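You operate a simulated robot arm through the tools that you are given. There is no shell and no other tool.

You are at the controls of a simulated robot arm. One attempt, no reset.

TASK
Square the ragged red bundle in the jogger, using the stop block for its size.
Fine: the ticket on the grey mat gives the size; seat the block in the jogger's bore, run the jogger till the edges are even, switch off, leave the bundle in.

The check looks at the end state, three seconds after you hand in, the way a careful person would. Anything else that was tipped, shoved, dropped, spilled or broken makes it a failure.

THE ROBOT
A 7-joint arm with a fingered hand, fixed in place. Base frame: the origin is on the floor under the middle of its stand, x ahead of it, y to its left, z up; the work surface is at about z = 0.78. Lengths are in m, angles in degrees, forces in N, time in s.
It reaches about 1.085 m from its shoulder. Its first joint turns from -166.0 to 166.0 degrees. Payload 3.7 kg.
The TCP is the grasp point between the finger pads, 0.025 m short of the fingertips. In the tool frame z runs along the fingers and y along their closing line. The gripper opens to 0.088 m; its body begins 0.029 m behind the TCP. The gripper is a hand of 5 fingers: y runs from the thumb to the fingers, the wrist lies at [-0.013, -0.106, -0.174] in the tool frame.
Orientation is told as [roll, pitch, yaw] about the base's x, y, z axes, in that order, counted from this pose: with the fingers straight down and the wrist toward the robot, the tool's x, y and z point along [0, 1, 0], [1, 0, 0] and [0, 0, -1] of the base frame.

THE INTERFACE
- The arm moves only by the tool nudge_tool. Its argument "plan" is a list of rows, each a list of 6 numbers: the shift along the tool's x, y, z in m, then the turn, a rotation vector about the tool's x, y, z in degrees. In form: [[dx, dy, dz, ax, ay, az], ...]. A call has 1 to 20 rows; each row is the pose to reach, as a shift and turn from the pose commanded when the call began, along the tool's axes at that moment. A row lasts 0.2 s, in which the tool goes at most 0.05 m and 8.6 degrees; a call with a longer step from one row to the next is refused whole. A pose out of reach is approached as far as the arm can. The call stops where the force on the tool passes 40 N (or 10 N more than at its start, if that is more) or the arm is blocked; 0.2 s more then pass. In this call time passes only in rows, and 0.2 s behind the last. The reply holds the time, the measured pose of the TCP, the force on the tool along the base axes, the opening and the grip force, in the units named above and with some noise, with the torque about the TCP (base axes, N m) and any sound that the robot's microphone picked up, and new pictures: "show" is both (left out), scene, wrist or none.
- Cameras (640 x 400 px; columns grow to the right, rows downward): "scene" is fixed at [0.4001, -0.5051, 1.3963]; the picture's right is [0.90, -0.44, 0.00], its down [-0.19, -0.38, -0.91] and it looks along [0.40, 0.81, -0.42] (base axes); focal length 376 px, centre (320, 200). "wrist" rides on the gripper at [0.059, -0.079, -0.105] in the tool frame; the picture's right is [-0.73, 0.32, -0.61], its down [-0.62, -0.68, 0.38] and it looks along [-0.29, 0.66, 0.70] (tool axes); focal length 234 px, centre (320, 200). There is no depth. A picture from a camera that has moved, and an enlarged one, comes with that camera's place and axes in the base frame and with its lens. The place of the scene camera against the robot may be out by one fixed shift of up to 0.018 m in any direction.
- finger_targets(index, middle, ring, little, thumb_bend, thumb_turn): sets how far each is bent, from 0 (flat) to 1 (curled in); at 0.3 the hand is open as for a grip, at 0.7 the pads meet at the TCP. One left out holds its place. A second passes; each finger stops where it meets its share of the squeeze, and holds until it gets a number again. It is the only way to open and close the hand. It gives what a move gives, with no picture; readings hold the bend of each and the force on index, middle, ring, little, thumb and palm. thumb_turn goes from beside the hand (0) to across from the fingers (1), as for a grip.
- inspect(camera, box): a new picture of the part [left, top, right, bottom] of that camera's present view, enlarged. It takes no simulated time.
- job_done(): hands the job in; it is judged then, once.

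Places have to be worked out from the pictures, the camera data and where the tool is seen. Open the gripper and draw the arm clear of the work before you hand the job in, unless the task says otherwise.

The tools are called after "Request:" as name(argument=value, ...) on one line, values as JSON. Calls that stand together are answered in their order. nudge_tool: Moves the arm, as the interface text tells. Its arguments: {"type":"object","properties":{"plan":{"type":"array"},"show":{"type":"string","enum":["both","scene","wrist","none"]}},"required":["plan"]} The other tools are called the same way: finger_targets (index, middle, ring, little, thumb_bend, thumb_turn) moves the fingers one by one; inspect (camera, box) takes an enlarged picture of a part of a camera's view; job_done () hands the job in.

At the start:

```text
clock: 0.0
tool_pos: [0.4612, 0.3995, 1.1755]
ee_rot: [0.0, 0.0, 0.0]
wrist_force: [-0.3, -0.5, -1.0]
moment: [0.01, -0.03, -0.03]
gripper_width: 0.0876
finger_force: 0.1
shape: jaw
bend: [0.3, 0.3, 0.3, 0.3, 0.3, 0.98]
finger forces: [0.0, 0.0, 0.1, 0.1, 0.0, 0.0]
```

scene: 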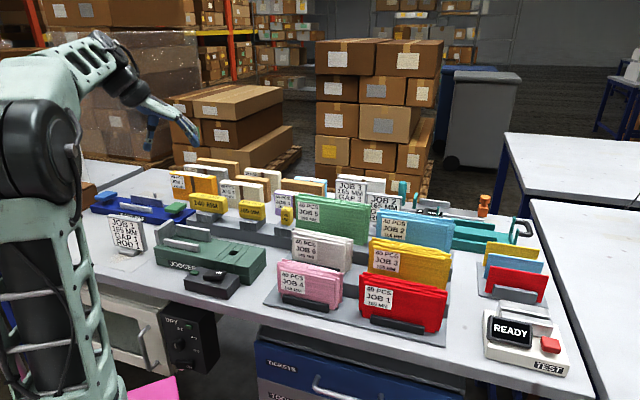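
wrist: 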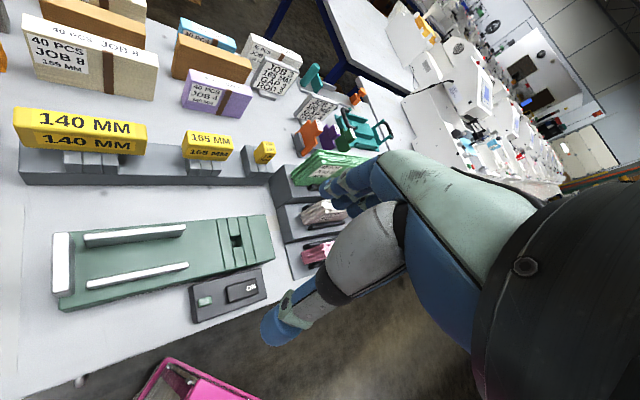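

I see the jogger (green) with its dark control box, the yellow stop blocks on a grey rack, and several bundles. I'll look closer at the labels and the tickets before moving.

Request:
inspect(camera="scene", box=[80, 160, 300, 300])

Request:
inspect(camera="scene", box=[260, 170, 480, 340])

Request:
inspect(camera="scene", box=[440, 180, 600, 380])

Request:
inspect(camera="wrist", box=[0, 60, 300, 340])

Request:
inspect(camera="wrist", box=[230, 20, 420, 280])

```text
2.86 times, centred on (190, 230) of scene
camera zoom: at [0.4001, -0.5051, 1.3963], right [0.9, -0.44, 0.0], down [-0.19, -0.38, -0.91], along [0.4, 0.81, -0.42], focal length 1074 px, centre (691, 114)
```

zoom: 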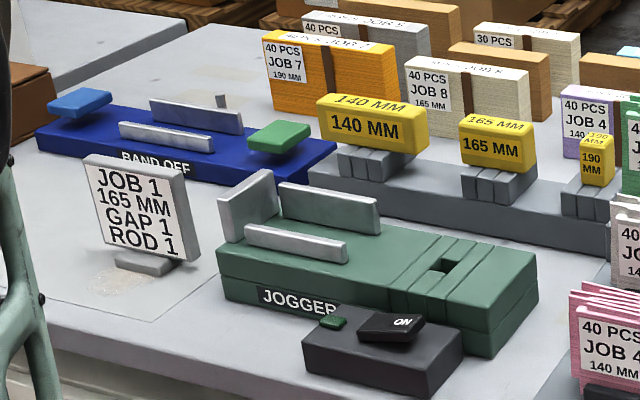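

```text
2.35 times, centred on (370, 255) of scene
camera zoom: at [0.4001, -0.5051, 1.3963], right [0.9, -0.44, 0.0], down [-0.19, -0.38, -0.91], along [0.4, 0.81, -0.42], focal length 885 px, centre (202, 71)
```

zoom: 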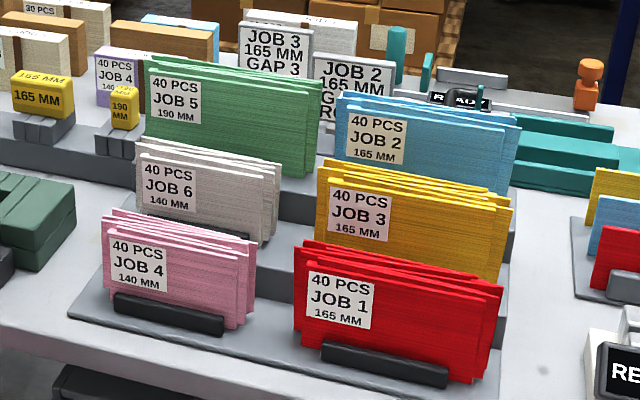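

```text
2.00 times, centred on (520, 280) of scene
camera zoom: at [0.4001, -0.5051, 1.3963], right [0.9, -0.44, 0.0], down [-0.19, -0.38, -0.91], along [0.4, 0.81, -0.42], focal length 752 px, centre (-80, 40)
```

zoom: 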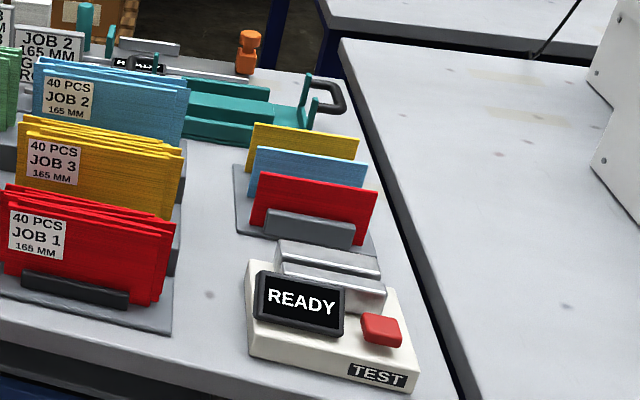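

```text
1.43 times, centred on (150, 200) of wrist
camera zoom: at [0.3828, 0.4597, 1.2794], right [0.32, -0.73, 0.61], down [-0.68, -0.62, -0.38], along [0.66, -0.29, -0.7], focal length 334 px, centre (563, 200)
```

zoom: 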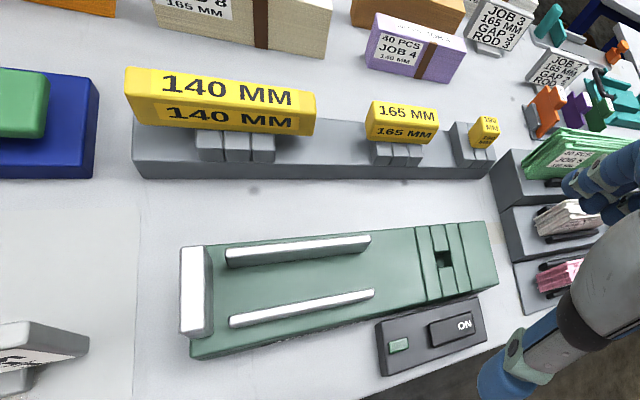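

```text
1.54 times, centred on (325, 150) of wrist
camera zoom: at [0.3828, 0.4597, 1.2794], right [0.32, -0.73, 0.61], down [-0.68, -0.62, -0.38], along [0.66, -0.29, -0.7], focal length 360 px, centre (312, 277)
```

zoom: 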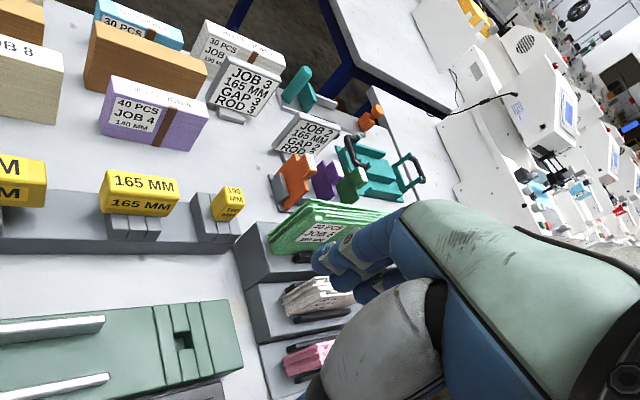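

Everything on the bench seems to run along about -45° (jogger, racks, bundles). The ticket on the mat reads JOB 1 / 165 MM and the red bundle is JOB 1 / 165 MM, so I need the 165 block. I'll yaw the hand by +45° in the air to line up with the bench, and look again.

Request:
nudge_tool(plan=[[0, 0, 0, 0, 0, -7.5], [0, 0, 0, 0, 0, -15], [0, 0, 0, 0, 0, -22.5], [0, 0, 0, 0, 0, -30], [0, 0, 0, 0, 0, -37.5], [0, 0, 0, 0, 0, -45]], show="both")

```text
clock: 1.4
tool_pos: [0.4614, 0.4009, 1.1765]
ee_rot: [0.0, 0.0, 45.2]
wrist_force: [0.3, -0.4, -0.8]
moment: [0.0, -0.01, -0.01]
gripper_width: 0.0875
finger_force: 0.0
shape: jaw
bend: [0.3, 0.3, 0.3, 0.3, 0.3, 0.98]
finger forces: [0.0, 0.0, 0.1, 0.0, 0.1, 0.1]
camera wrist: at [0.3644, 0.3867, 1.2792], right [0.74, -0.28, 0.61], down [-0.04, -0.92, -0.38], along [0.67, 0.26, -0.7], focal length 234 px, centre (320, 200)
```

scene: 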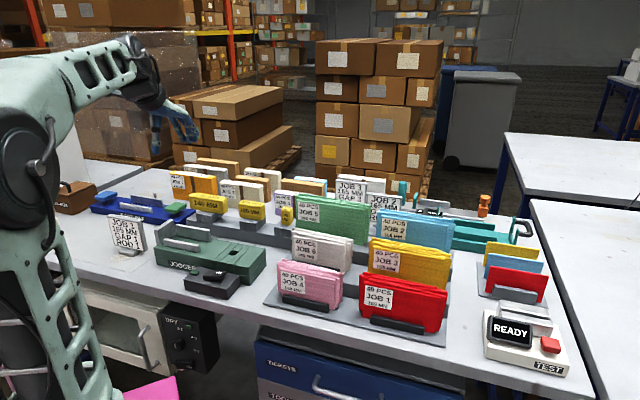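
wrist: 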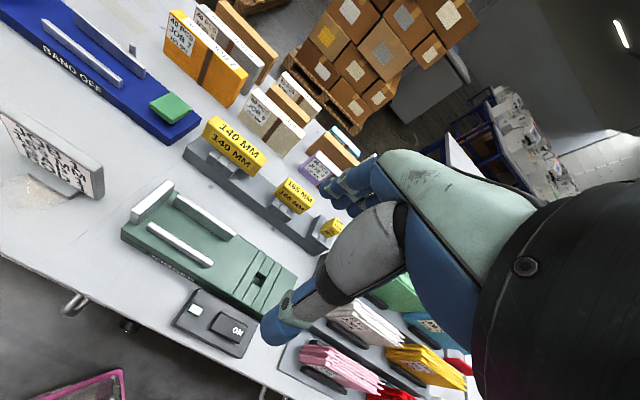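

The wrist camera now overlooks the jogger, block rack and control box. I'll enlarge those to measure them.

Request:
inspect(camera="wrist", box=[100, 160, 340, 360])

Request:
inspect(camera="wrist", box=[170, 100, 350, 260])

Request:
inspect(camera="scene", box=[340, 230, 470, 345])

Request:
inspect(camera="scene", box=[150, 215, 280, 305])

Request:
inspect(camera="scene", box=[180, 180, 310, 260])

```text
2.00 times, centred on (220, 260) of wrist
camera zoom: at [0.3644, 0.3867, 1.2792], right [0.74, -0.28, 0.61], down [-0.04, -0.92, -0.38], along [0.67, 0.26, -0.7], focal length 468 px, centre (520, 80)
```

zoom: 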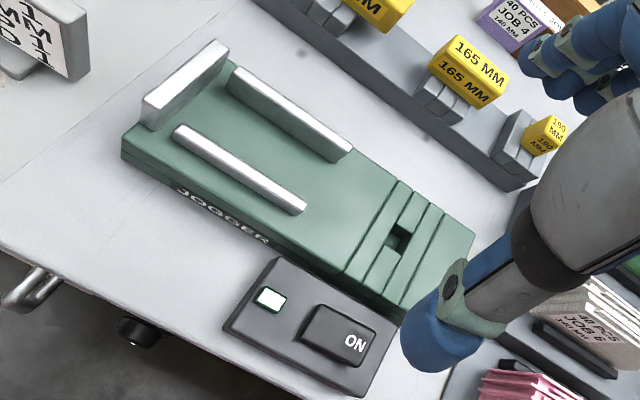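

```text
2.50 times, centred on (260, 180) of wrist
camera zoom: at [0.3644, 0.3867, 1.2792], right [0.74, -0.28, 0.61], down [-0.04, -0.92, -0.38], along [0.67, 0.26, -0.7], focal length 585 px, centre (470, 250)
```

zoom: 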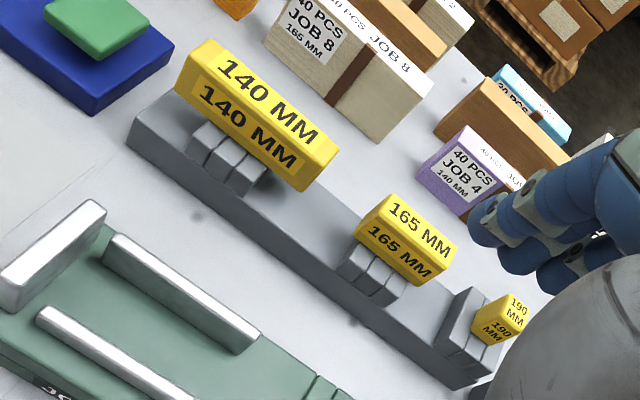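

```text
3.48 times, centred on (405, 288) of scene
camera zoom: at [0.4001, -0.5051, 1.3963], right [0.9, -0.44, 0.0], down [-0.19, -0.38, -0.91], along [0.4, 0.81, -0.42], focal length 1308 px, centre (24, -104)
```

zoom: 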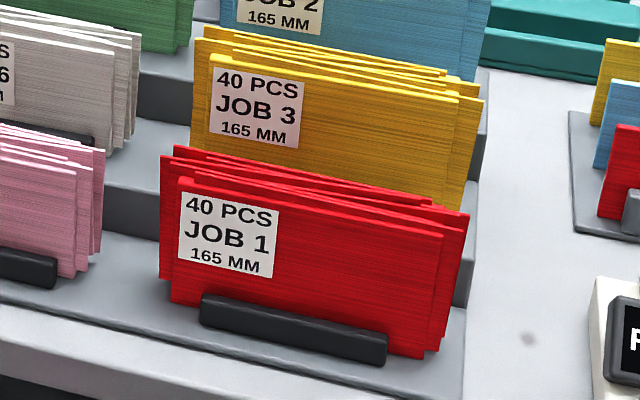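

```text
4.44 times, centred on (215, 260) of scene
camera zoom: at [0.4001, -0.5051, 1.3963], right [0.9, -0.44, 0.0], down [-0.19, -0.38, -0.91], along [0.4, 0.81, -0.42], focal length 1671 px, centre (787, -67)
```

zoom: 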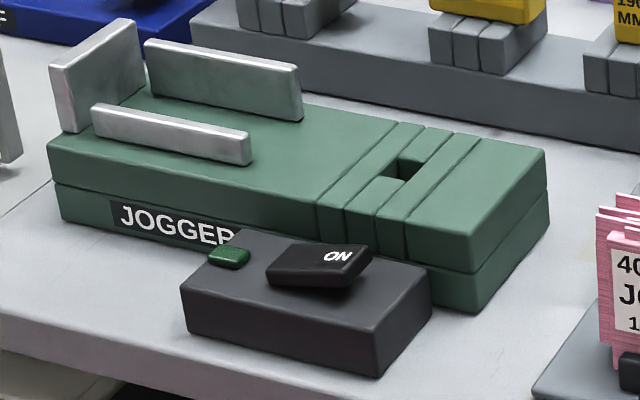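

```text
4.92 times, centred on (245, 220) of scene
camera zoom: at [0.4001, -0.5051, 1.3963], right [0.9, -0.44, 0.0], down [-0.19, -0.38, -0.91], along [0.4, 0.81, -0.42], focal length 1851 px, centre (689, 102)
```

zoom: 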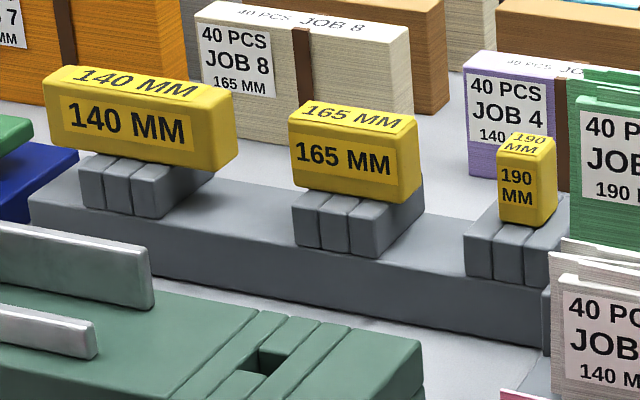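

The blocks sit on pegged stands, and the jogger has a square bore near its right end. I'll zoom in more tightly on the 165 block, the bore and the rails from both cameras to get dimensions.

Request:
inspect(camera="scene", box=[232, 192, 272, 236])

Request:
inspect(camera="wrist", box=[260, 165, 332, 225])

Request:
inspect(camera="scene", box=[150, 215, 240, 270])

Request:
inspect(camera="wrist", box=[110, 170, 240, 270])

```text
9.09 times, centred on (252, 214) of scene
camera zoom: at [0.4001, -0.5051, 1.3963], right [0.9, -0.44, 0.0], down [-0.19, -0.38, -0.91], along [0.4, 0.81, -0.42], focal length 3418 px, centre (938, 73)
```

zoom: 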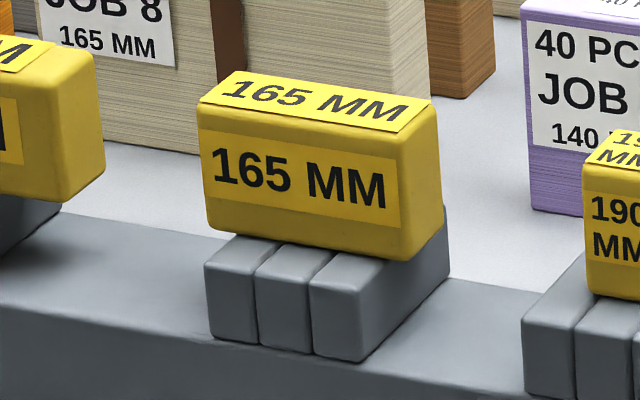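

```text
6.67 times, centred on (296, 195) of wrist
camera zoom: at [0.3644, 0.3867, 1.2792], right [0.74, -0.28, 0.61], down [-0.04, -0.92, -0.38], along [0.67, 0.26, -0.7], focal length 1561 px, centre (480, 233)
```

zoom: 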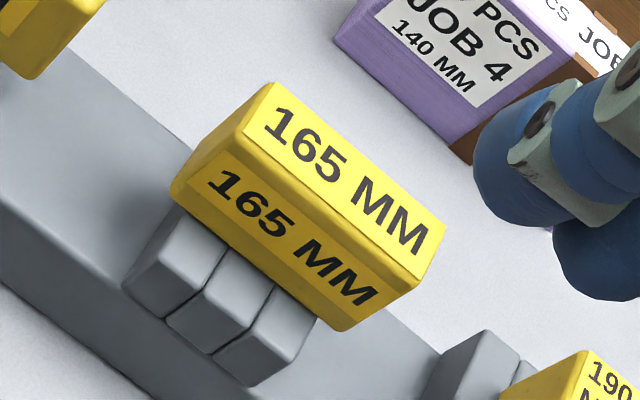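

```text
7.11 times, centred on (195, 242) of scene
camera zoom: at [0.4001, -0.5051, 1.3963], right [0.9, -0.44, 0.0], down [-0.19, -0.38, -0.91], along [0.4, 0.81, -0.42], focal length 2674 px, centre (1209, -102)
```

zoom: 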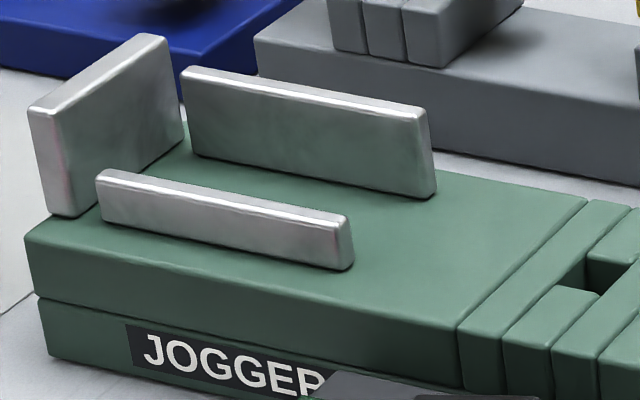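

```text
4.00 times, centred on (175, 220) of wrist
camera zoom: at [0.3644, 0.3867, 1.2792], right [0.74, -0.28, 0.61], down [-0.04, -0.92, -0.38], along [0.67, 0.26, -0.7], focal length 937 px, centre (900, 120)
```

zoom: 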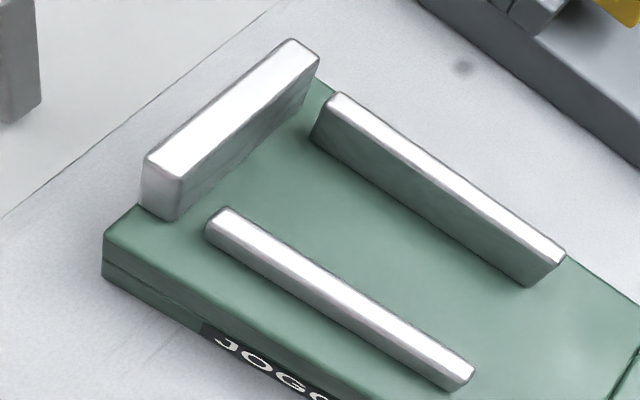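

The ticket is confirmed as 165 mm, and the 165 block is about 80 × 28 × 45 mm with its top near z≈0.89, around (0.68, 0.555). I'll go to a hover about 12 cm above it to refine the position with the wrist camera.

Request:
nudge_tool(plan=[[-0.007, 0.038, 0.02, 0, 0, 0], [-0.014, 0.076, 0.042, 0, 0, 0], [-0.021, 0.114, 0.065, 0, 0, 0], [-0.028, 0.152, 0.088, 0, 0, 0], [-0.034, 0.19, 0.11, 0, 0, 0], [-0.041, 0.228, 0.132, 0, 0, 0], [-0.047, 0.265, 0.155, 0, 0, 0]], show="both")

```text
clock: 3.0
tool_pos: [0.6819, 0.5539, 1.023]
ee_rot: [0.1, -0.1, 45.0]
wrist_force: [0.6, -0.6, 0.4]
moment: [0.0, 0.03, 0.01]
gripper_width: 0.0875
finger_force: 0.1
shape: jaw
bend: [0.3, 0.3, 0.3, 0.3, 0.3, 0.98]
finger forces: [0.1, 0.0, 0.0, 0.1, 0.1, 0.1]
camera wrist: at [0.5846, 0.54, 1.1257], right [0.74, -0.29, 0.61], down [-0.04, -0.92, -0.38], along [0.67, 0.26, -0.7], focal length 234 px, centre (320, 200)
```

scene: 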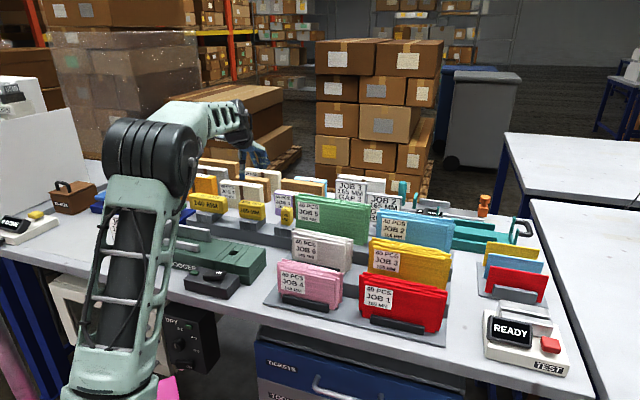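
wrist: 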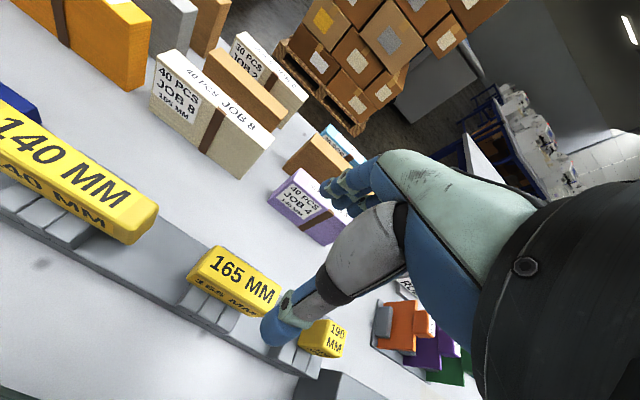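

The block lies left of the thumb in this view; let me enlarge it to refine.

Request:
inspect(camera="wrist", box=[160, 220, 360, 390])

Request:
inspect(camera="scene", box=[180, 90, 340, 240])

```text
2.35 times, centred on (260, 305) of wrist
camera zoom: at [0.5846, 0.54, 1.1257], right [0.74, -0.29, 0.61], down [-0.04, -0.92, -0.38], along [0.67, 0.26, -0.7], focal length 551 px, centre (461, -47)
```

zoom: 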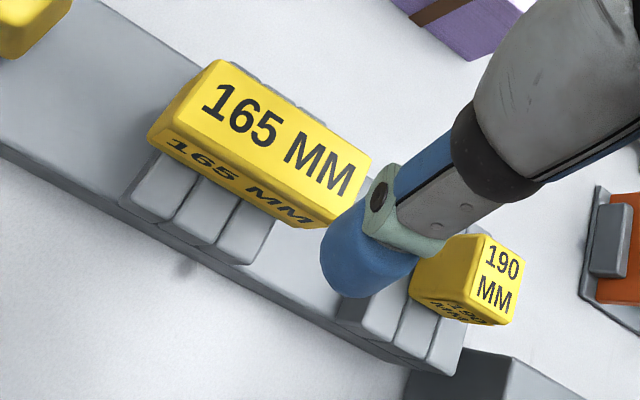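

```text
2.67 times, centred on (260, 165) of scene
camera zoom: at [0.4001, -0.5051, 1.3963], right [0.9, -0.44, 0.0], down [-0.19, -0.38, -0.91], along [0.4, 0.81, -0.42], focal length 1003 px, centre (480, 293)
```

zoom: 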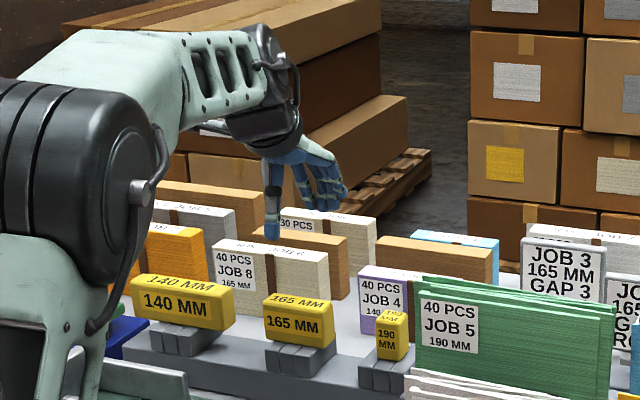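

Triangulating from two wrist views gives the block's top centre about (+0.001, -0.005) from the TCP in tool x/y, with its top at z≈0.896. I'll descend until the fingertips are level with the block's top and check that they straddle it.

Request:
nudge_tool(plan=[[0.001, -0.005, 0.03, 0, 0, 0], [0.001, -0.005, 0.06, 0, 0, 0], [0.001, -0.005, 0.08, 0, 0, 0], [0.001, -0.005, 0.1, 0, 0, 0]], show="both")

Request:
inspect(camera="scene", box=[200, 130, 310, 240])

Request:
inspect(camera="wrist", box=[200, 130, 420, 350])

```text
clock: 4.0
tool_pos: [0.6772, 0.5527, 0.9215]
ee_rot: [0.0, -0.2, 45.1]
wrist_force: [0.7, -0.3, -0.4]
moment: [0.0, 0.01, 0.01]
gripper_width: 0.0876
finger_force: 0.0
shape: jaw
bend: [0.3, 0.3, 0.3, 0.3, 0.3, 0.98]
finger forces: [0.1, 0.0, 0.0, 0.0, 0.0, 0.0]
camera wrist: at [0.5797, 0.538, 1.0248], right [0.74, -0.28, 0.61], down [-0.04, -0.92, -0.38], along [0.67, 0.26, -0.7], focal length 234 px, centre (320, 200)
```

scene: 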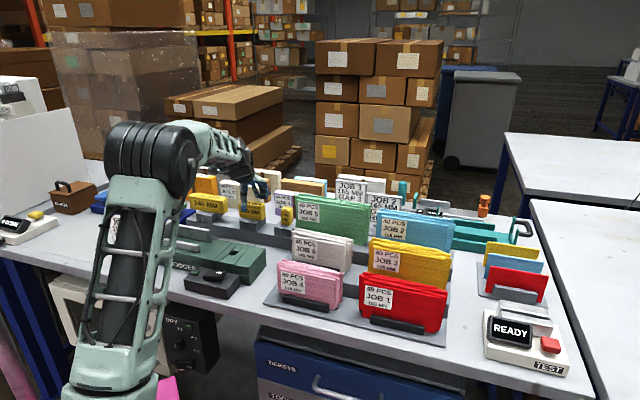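
wrist: 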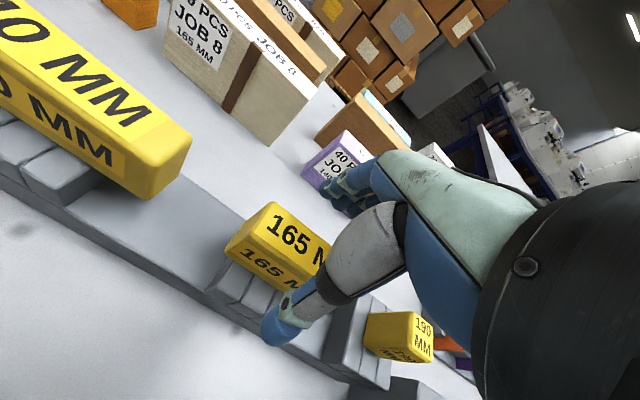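

```text
3.64 times, centred on (255, 185) of scene
camera zoom: at [0.4001, -0.5051, 1.3963], right [0.9, -0.44, 0.0], down [-0.19, -0.38, -0.91], along [0.4, 0.81, -0.42], focal length 1367 px, centre (556, 254)
```

zoom: 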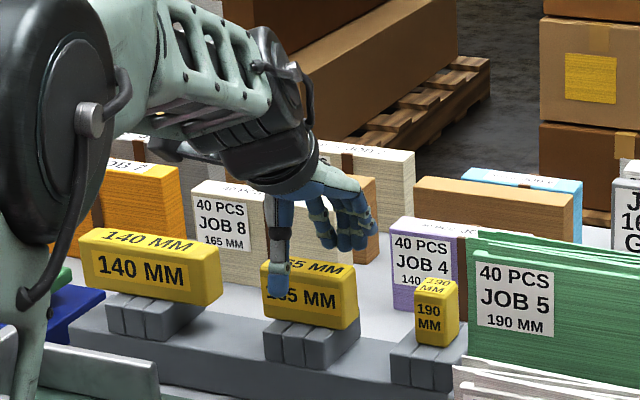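

```text
1.82 times, centred on (310, 240) of wrist
camera zoom: at [0.5797, 0.538, 1.0248], right [0.74, -0.28, 0.61], down [-0.04, -0.92, -0.38], along [0.67, 0.26, -0.7], focal length 426 px, centre (338, 127)
```

zoom: 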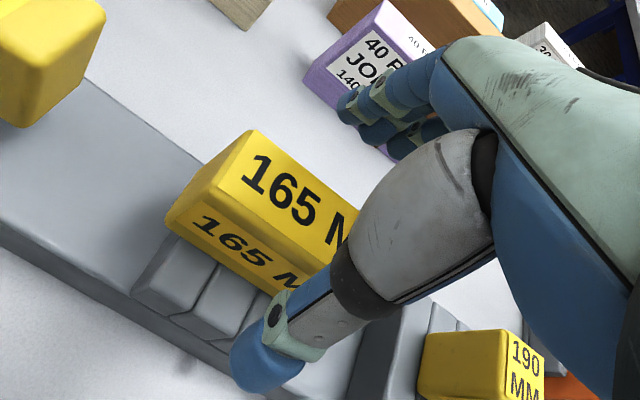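

The thumb is in front of the block and the fingers behind it, and the stand's top is at z≈0.851. I'll lower to TCP z≈0.886, which leaves the tips about 9 mm above the stand.

Request:
nudge_tool(plan=[[0, 0, 0.018, 0, 0, 0], [0, 0, 0.0345, 0, 0, 0]], show="both")

Request:
inspect(camera="scene", box=[220, 160, 290, 240])

Request:
inspect(camera="wrist", box=[200, 130, 420, 350])

```text
clock: 4.6
tool_pos: [0.6769, 0.5525, 0.8853]
ee_rot: [-0.1, 0.0, 45.0]
wrist_force: [-0.1, 0.4, -0.9]
moment: [0.02, 0.02, -0.01]
gripper_width: 0.0877
finger_force: 0.1
shape: jaw
bend: [0.3, 0.3, 0.3, 0.3, 0.3, 0.98]
finger forces: [0.0, 0.0, 0.0, 0.0, 0.1, 0.0]
camera wrist: at [0.5802, 0.5385, 0.9897], right [0.74, -0.28, 0.61], down [-0.04, -0.92, -0.38], along [0.67, 0.26, -0.7], focal length 234 px, centre (320, 200)
```

scene: 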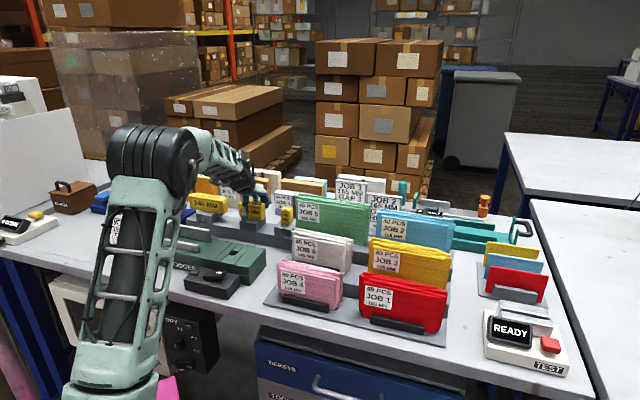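
wrist: 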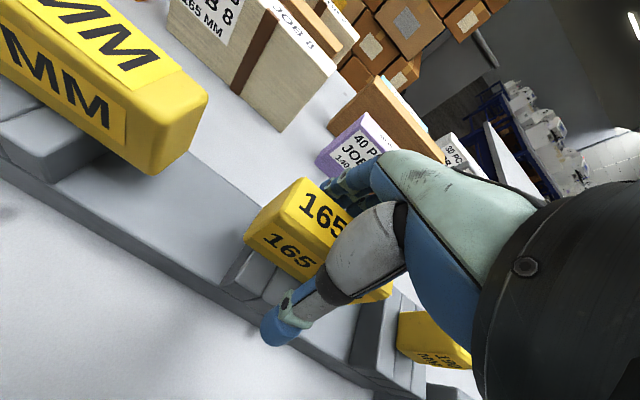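

```text
5.00 times, centred on (255, 200) of scene
camera zoom: at [0.4001, -0.5051, 1.3963], right [0.9, -0.44, 0.0], down [-0.19, -0.38, -0.91], along [0.4, 0.81, -0.42], focal length 1880 px, centre (645, 200)
```

zoom: 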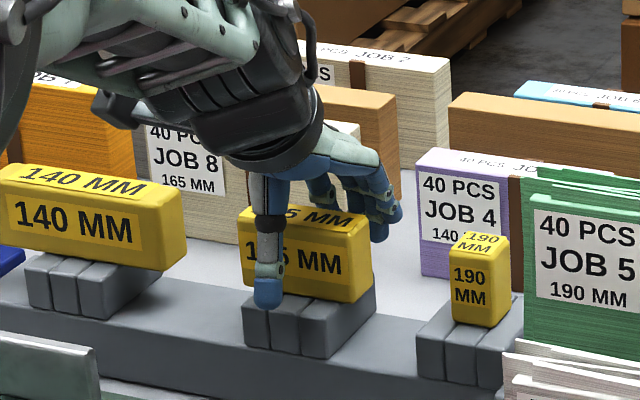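

```text
1.82 times, centred on (310, 240) of wrist
camera zoom: at [0.5802, 0.5385, 0.9897], right [0.74, -0.28, 0.61], down [-0.04, -0.92, -0.38], along [0.67, 0.26, -0.7], focal length 426 px, centre (338, 127)
```

zoom: 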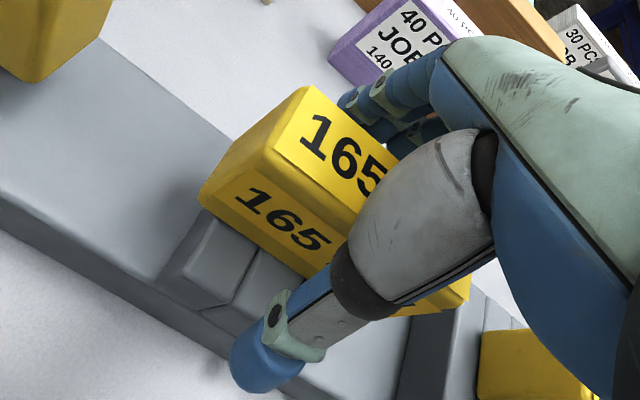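

The hand straddles the block with the tips above the stand. Closing the grip now.

Request:
finger_targets(index=0.7, middle=0.7, ring=0.7, little=0.7, thumb_bend=0.7)

Request:
inspect(camera="scene", box=[220, 160, 290, 240])

Request:
inspect(camera="wrist", box=[200, 130, 420, 350])

```text
clock: 5.6
tool_pos: [0.6785, 0.552, 0.8849]
ee_rot: [0.1, 0.1, 45.0]
wrist_force: [0.6, -0.6, 0.4]
moment: [-0.03, -0.09, 0.01]
gripper_width: 0.023
finger_force: 10.8
shape: fingers
bend: [0.61, 0.65, 0.67, 0.7, 0.58, 0.95]
finger forces: [5.2, 3.9, 2.1, 0.3, 10.7, 0.0]
```

```text
5.00 times, centred on (255, 200) of scene
camera zoom: at [0.4001, -0.5051, 1.3963], right [0.9, -0.44, 0.0], down [-0.19, -0.38, -0.91], along [0.4, 0.81, -0.42], focal length 1880 px, centre (645, 200)
```

zoom: 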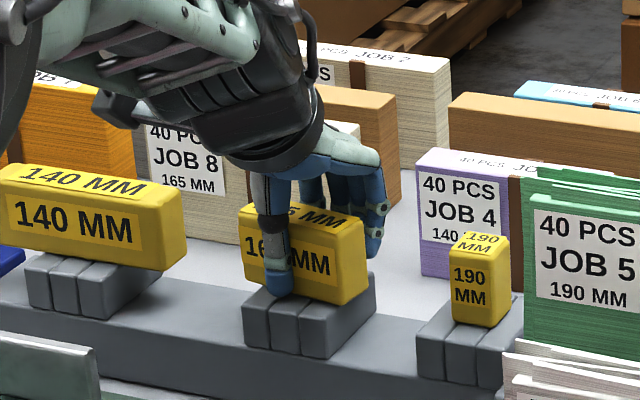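

```text
1.82 times, centred on (310, 240) of wrist
camera zoom: at [0.5805, 0.5385, 0.9899], right [0.74, -0.28, 0.61], down [-0.04, -0.92, -0.38], along [0.67, 0.26, -0.7], focal length 426 px, centre (338, 127)
```

zoom: 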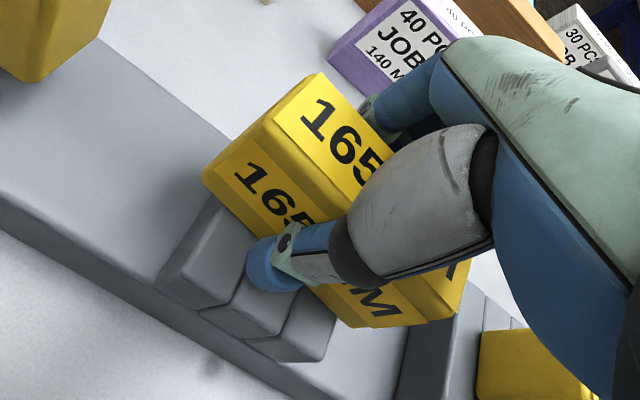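

The block is gripped (thumb 10.7 N against index, middle and ring) and looks slightly turned in the hand. I'll lift it gently and watch it leave the bore.

Request:
nudge_tool(plan=[[0, 0, -0.01, 0, 0, 0], [0, 0, -0.02, 0, 0, 0], [0, 0, -0.03, 0, 0, 0], [0, 0, -0.045, 0, 0, 0], [0, 0, -0.06, 0, 0, 0], [0, 0, -0.08, 0, 0, 0]], show="both")

Request:
inspect(camera="scene", box=[220, 130, 310, 230])

Request:
inspect(camera="wrist", box=[200, 130, 420, 350])

```text
clock: 7.0
tool_pos: [0.678, 0.5522, 0.9657]
ee_rot: [0.1, -0.1, 45.1]
wrist_force: [-0.7, 1.2, -0.5]
moment: [0.04, -0.01, 0.03]
gripper_width: 0.0235
finger_force: 10.2
shape: fingers
bend: [0.61, 0.65, 0.67, 0.7, 0.58, 0.95]
finger forces: [5.1, 3.6, 1.7, 0.1, 10.5, 0.0]
camera wrist: at [0.5807, 0.5381, 1.0699], right [0.74, -0.28, 0.61], down [-0.04, -0.92, -0.38], along [0.67, 0.26, -0.7], focal length 234 px, centre (320, 200)
```

scene: 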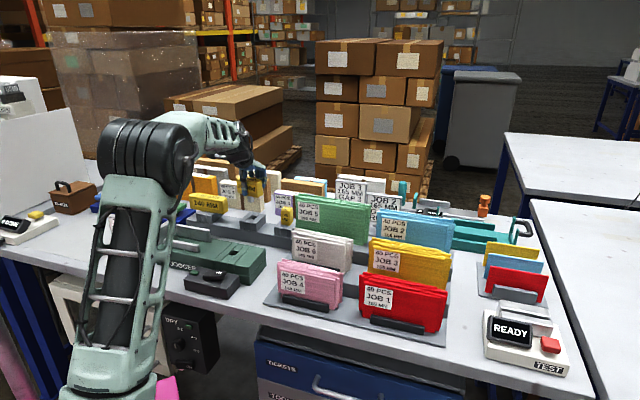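
wrist: 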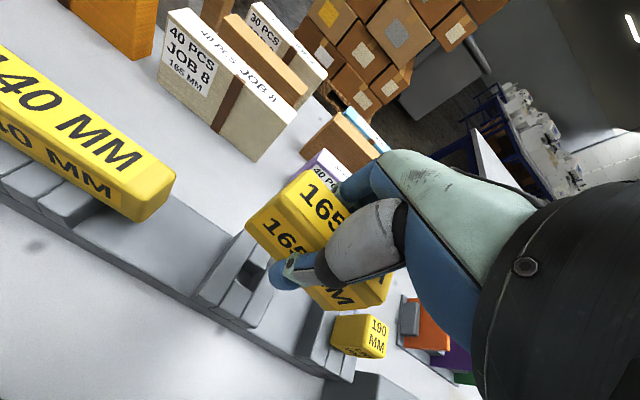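

```text
4.00 times, centred on (265, 180) of scene
camera zoom: at [0.4001, -0.5051, 1.3963], right [0.9, -0.44, 0.0], down [-0.19, -0.38, -0.91], along [0.4, 0.81, -0.42], focal length 1504 px, centre (540, 280)
```

zoom: 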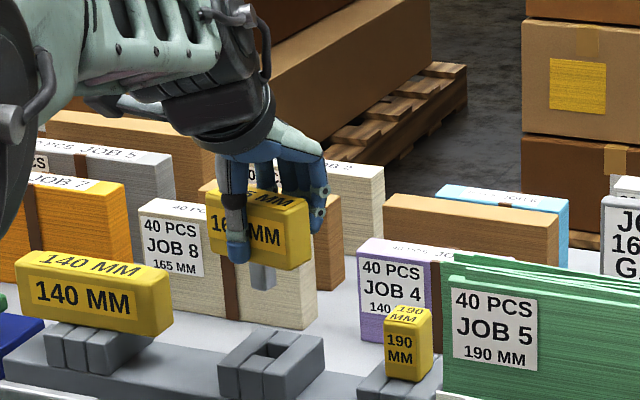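

```text
1.82 times, centred on (310, 240) of wrist
camera zoom: at [0.5807, 0.5381, 1.0699], right [0.74, -0.28, 0.61], down [-0.04, -0.92, -0.38], along [0.67, 0.26, -0.7], focal length 426 px, centre (338, 127)
```

zoom: 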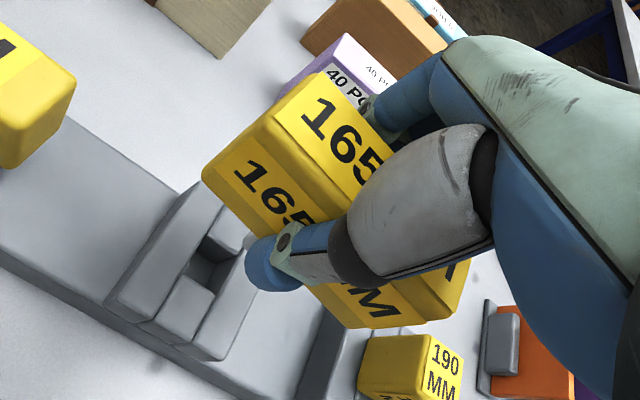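

The block is out with its square peg below it. I need its yaw in the hand, so I'm enlarging the block and the empty bore for reference.

Request:
inspect(camera="wrist", box=[235, 150, 405, 320])

Request:
inspect(camera="scene", box=[262, 165, 312, 205])

Request:
inspect(camera="scene", box=[255, 165, 310, 210])

Request:
inspect(camera="scene", box=[235, 165, 285, 205])

```text
2.35 times, centred on (320, 235) of wrist
camera zoom: at [0.5807, 0.5381, 1.0699], right [0.74, -0.28, 0.61], down [-0.04, -0.92, -0.38], along [0.67, 0.26, -0.7], focal length 551 px, centre (320, 118)
```

zoom: 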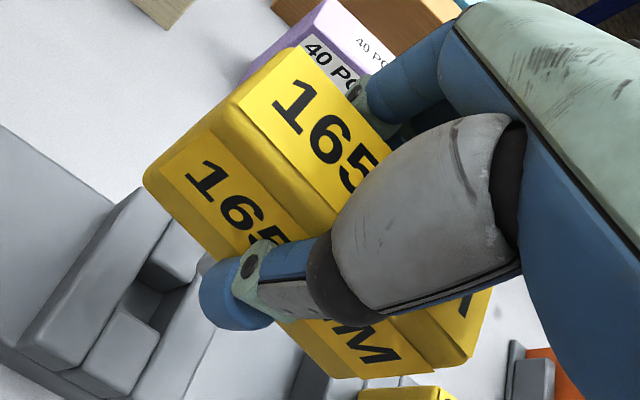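

```text
10.00 times, centred on (287, 185) of scene
camera zoom: at [0.4001, -0.5051, 1.3963], right [0.9, -0.44, 0.0], down [-0.19, -0.38, -0.91], along [0.4, 0.81, -0.42], focal length 3760 px, centre (650, 350)
```

zoom: 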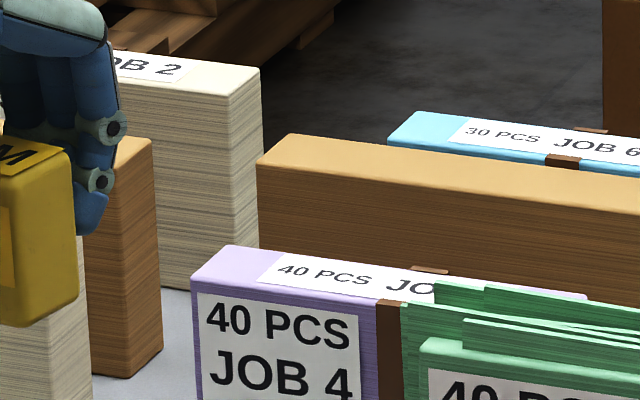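

```text
8.89 times, centred on (282, 188) of scene
camera zoom: at [0.4001, -0.5051, 1.3963], right [0.9, -0.44, 0.0], down [-0.19, -0.38, -0.91], along [0.4, 0.81, -0.42], focal length 3342 px, centre (653, 311)
```

zoom: 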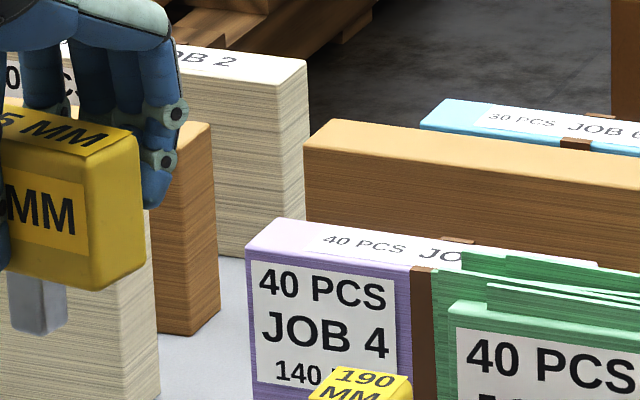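

```text
10.00 times, centred on (260, 185) of scene
camera zoom: at [0.4001, -0.5051, 1.3963], right [0.9, -0.44, 0.0], down [-0.19, -0.38, -0.91], along [0.4, 0.81, -0.42], focal length 3760 px, centre (920, 350)
```

zoom: 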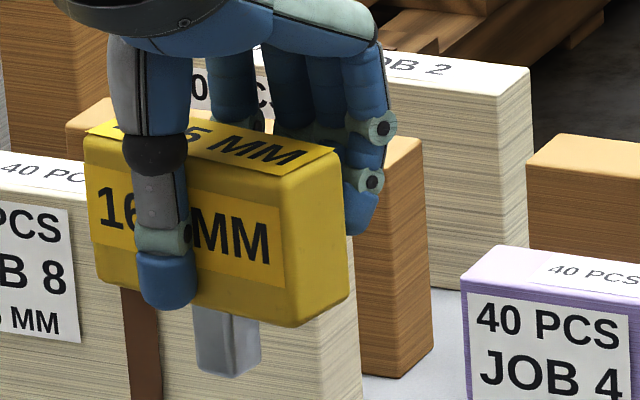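

The block has turned about 10° clockwise in the hand. The stand's bore is visible beside the peg at a known relative pose, so I'll use it as a visual reference for lining up over the jogger's bore.

Request:
inspect(camera="wrist", box=[200, 220, 300, 320])

Request:
inspect(camera="scene", box=[225, 180, 285, 240])

```text
4.00 times, centred on (250, 270) of wrist
camera zoom: at [0.5807, 0.5381, 1.0699], right [0.74, -0.28, 0.61], down [-0.04, -0.92, -0.38], along [0.67, 0.26, -0.7], focal length 937 px, centre (600, -80)
```

zoom: 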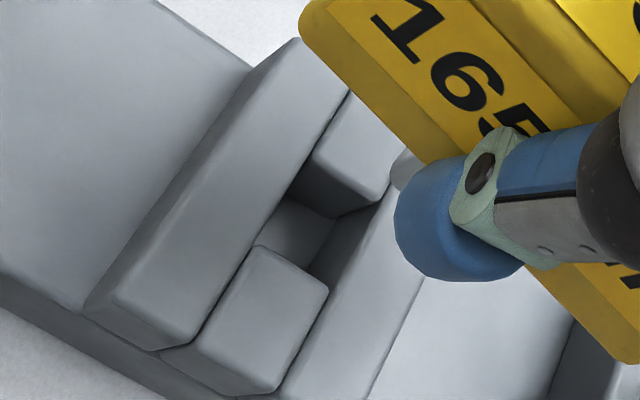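

```text
6.67 times, centred on (255, 210) of scene
camera zoom: at [0.4001, -0.5051, 1.3963], right [0.9, -0.44, 0.0], down [-0.19, -0.38, -0.91], along [0.4, 0.81, -0.42], focal length 2507 px, centre (753, 133)
```

zoom: 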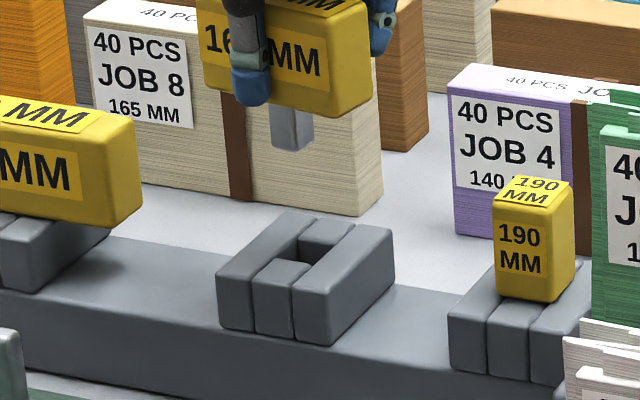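

The stand's bore maps to pixel (250, 275) with the TCP 0.115 m above its top plane. I'll carry the block up and over to the jogger's bore, yawing the hand by +10° to square the block up.

Request:
nudge_tool(plan=[[0, 0, -0.035, 0, 0, 0], [-0.004, -0.025, -0.06, 0, 0, 0], [-0.012, -0.065, -0.06, 0, 0, -2.5], [-0.02, -0.105, -0.06, 0, 0, -5], [-0.028, -0.145, -0.06, 0, 0, -7.5], [-0.034, -0.179, -0.05, 0, 0, -10], [-0.034, -0.179, -0.02, 0, 0, -10], [-0.034, -0.179, 0.0, 0, 0, -10]], show="both")

Request:
inspect(camera="scene", box=[150, 160, 290, 300])

Request:
inspect(camera="wrist", box=[180, 200, 320, 340])

```text
clock: 8.8
tool_pos: [0.5759, 0.402, 0.9649]
ee_rot: [0.0, 0.0, 55.0]
wrist_force: [0.3, 0.3, -1.6]
moment: [-0.02, 0.01, -0.01]
gripper_width: 0.023
finger_force: 10.8
shape: fingers
bend: [0.61, 0.65, 0.67, 0.7, 0.58, 0.95]
finger forces: [5.1, 3.6, 1.6, 0.1, 10.4, 0.0]
camera wrist: at [0.4819, 0.3714, 1.0691], right [0.78, -0.15, 0.61], down [0.12, -0.92, -0.38], along [0.61, 0.37, -0.7], focal length 234 px, centre (320, 200)
```

scene: 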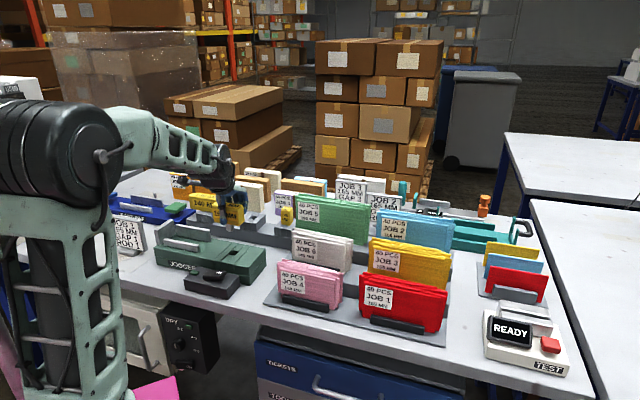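
wrist: 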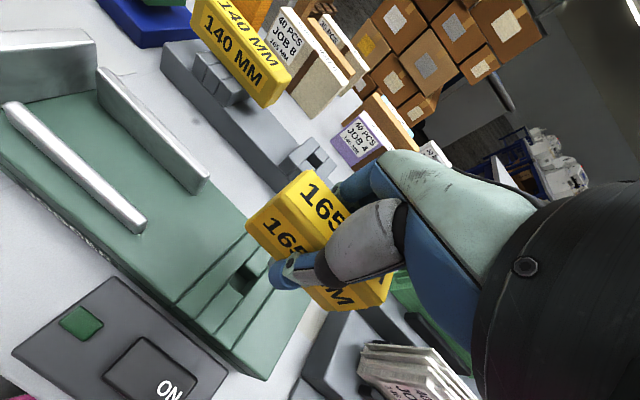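

```text
2.86 times, centred on (220, 230) of scene
camera zoom: at [0.4001, -0.5051, 1.3963], right [0.9, -0.44, 0.0], down [-0.19, -0.38, -0.91], along [0.4, 0.81, -0.42], focal length 1074 px, centre (606, 114)
```

zoom: 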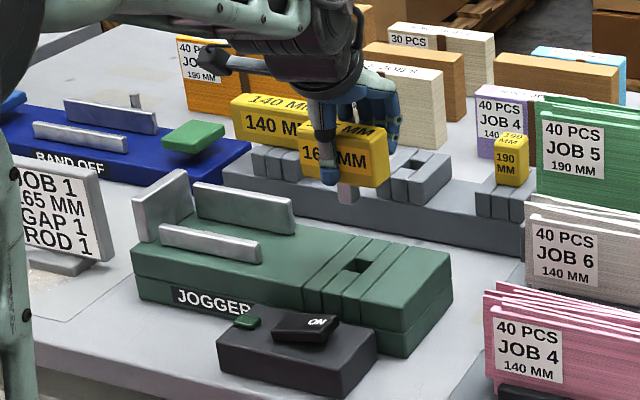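

```text
2.86 times, centred on (250, 270) of wrist
camera zoom: at [0.4819, 0.3714, 1.0691], right [0.78, -0.15, 0.61], down [0.12, -0.92, -0.38], along [0.61, 0.37, -0.7], focal length 669 px, centre (520, 0)
```

zoom: 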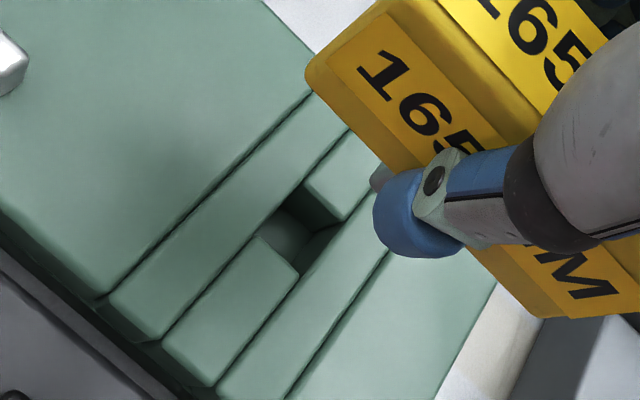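

The jogger is square at yaw 45° and its bore sits about 1.7 mm further toward -y than the target spot under the peg. I'll check the block's squareness from the scene view before correcting.

Request:
inspect(camera="scene", box=[205, 185, 265, 240])

Request:
inspect(camera="wrist", box=[235, 150, 405, 320])

```text
7.27 times, centred on (235, 212) of scene
camera zoom: at [0.4001, -0.5051, 1.3963], right [0.9, -0.44, 0.0], down [-0.19, -0.38, -0.91], along [0.4, 0.81, -0.42], focal length 2735 px, centre (938, 109)
```

zoom: 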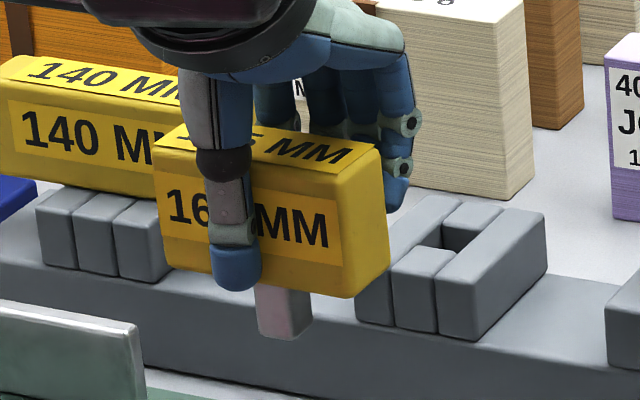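

```text
2.35 times, centred on (320, 235) of wrist
camera zoom: at [0.4819, 0.3714, 1.0691], right [0.78, -0.15, 0.61], down [0.12, -0.92, -0.38], along [0.61, 0.37, -0.7], focal length 551 px, centre (320, 118)
```

zoom: 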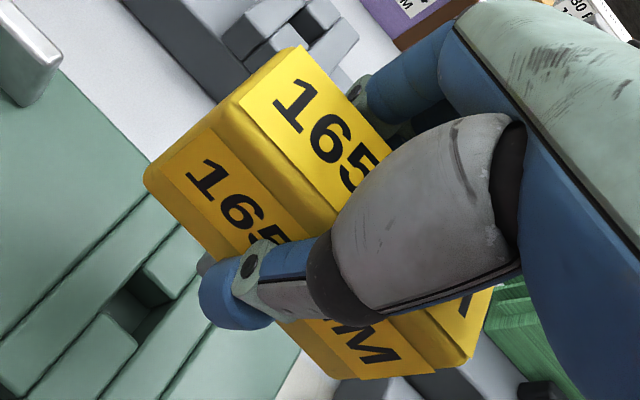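

The block looks parallel to the bench. I'll correct by -1.7 mm in y and descend until the peg tip is just above the bore, then check.

Request:
nudge_tool(plan=[[0, -0.0017, 0.02, 0, 0, 0], [0, -0.0017, 0.04, 0, 0, 0], [0, -0.0017, 0.055, 0, 0, 0], [0, -0.0017, 0.066, 0, 0, 0]], show="both")

Request:
inspect(camera="scene", box=[205, 205, 265, 265])

Request:
inspect(camera="wrist", box=[220, 200, 360, 340])

```text
clock: 9.8
tool_pos: [0.5757, 0.4004, 0.8992]
ee_rot: [-0.1, 0.0, 55.0]
wrist_force: [-0.7, 0.0, -1.0]
moment: [0.0, 0.04, 0.03]
gripper_width: 0.0231
finger_force: 10.8
shape: fingers
bend: [0.61, 0.65, 0.67, 0.7, 0.58, 0.95]
finger forces: [5.0, 3.5, 1.6, 0.1, 10.3, 0.1]
camera wrist: at [0.4816, 0.3695, 1.0033], right [0.78, -0.15, 0.61], down [0.12, -0.92, -0.38], along [0.61, 0.37, -0.7], focal length 234 px, centre (320, 200)
```

scene: 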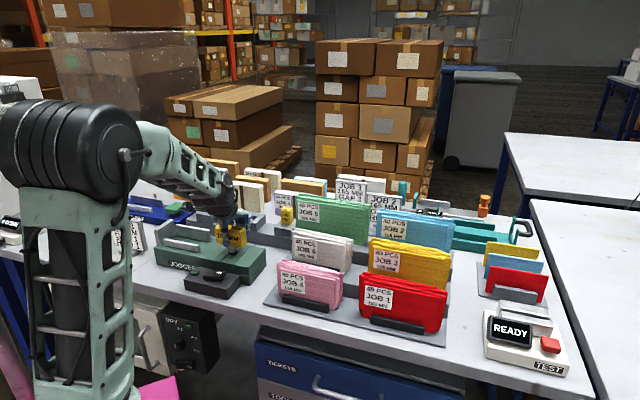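
wrist: 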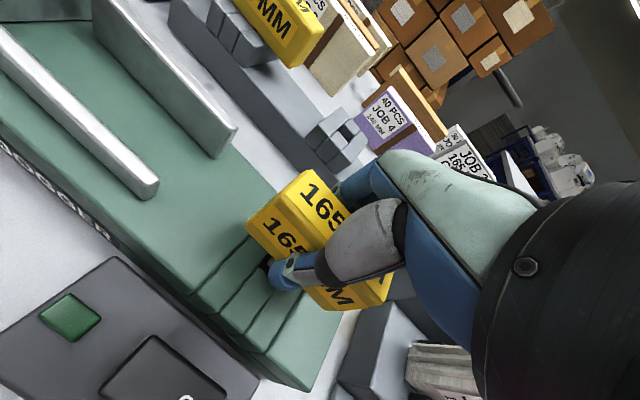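

```text
6.67 times, centred on (235, 235) of scene
camera zoom: at [0.4001, -0.5051, 1.3963], right [0.9, -0.44, 0.0], down [-0.19, -0.38, -0.91], along [0.4, 0.81, -0.42], focal length 2507 px, centre (887, -33)
```

zoom: 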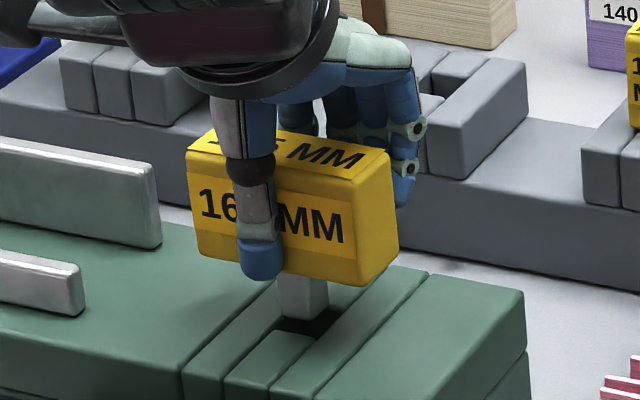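

```text
2.86 times, centred on (290, 270) of wrist
camera zoom: at [0.4816, 0.3695, 1.0033], right [0.78, -0.15, 0.61], down [0.12, -0.92, -0.38], along [0.61, 0.37, -0.7], focal length 669 px, centre (406, 0)
```

zoom: 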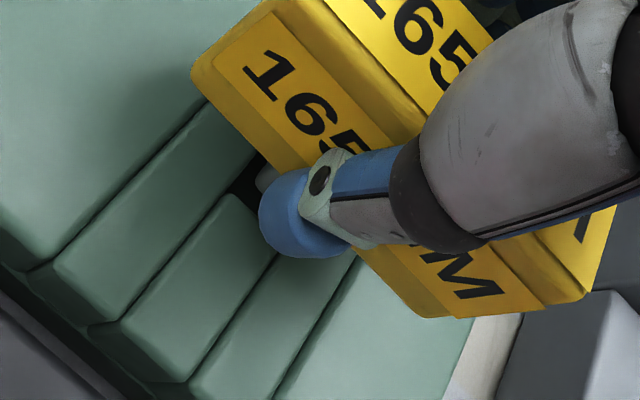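

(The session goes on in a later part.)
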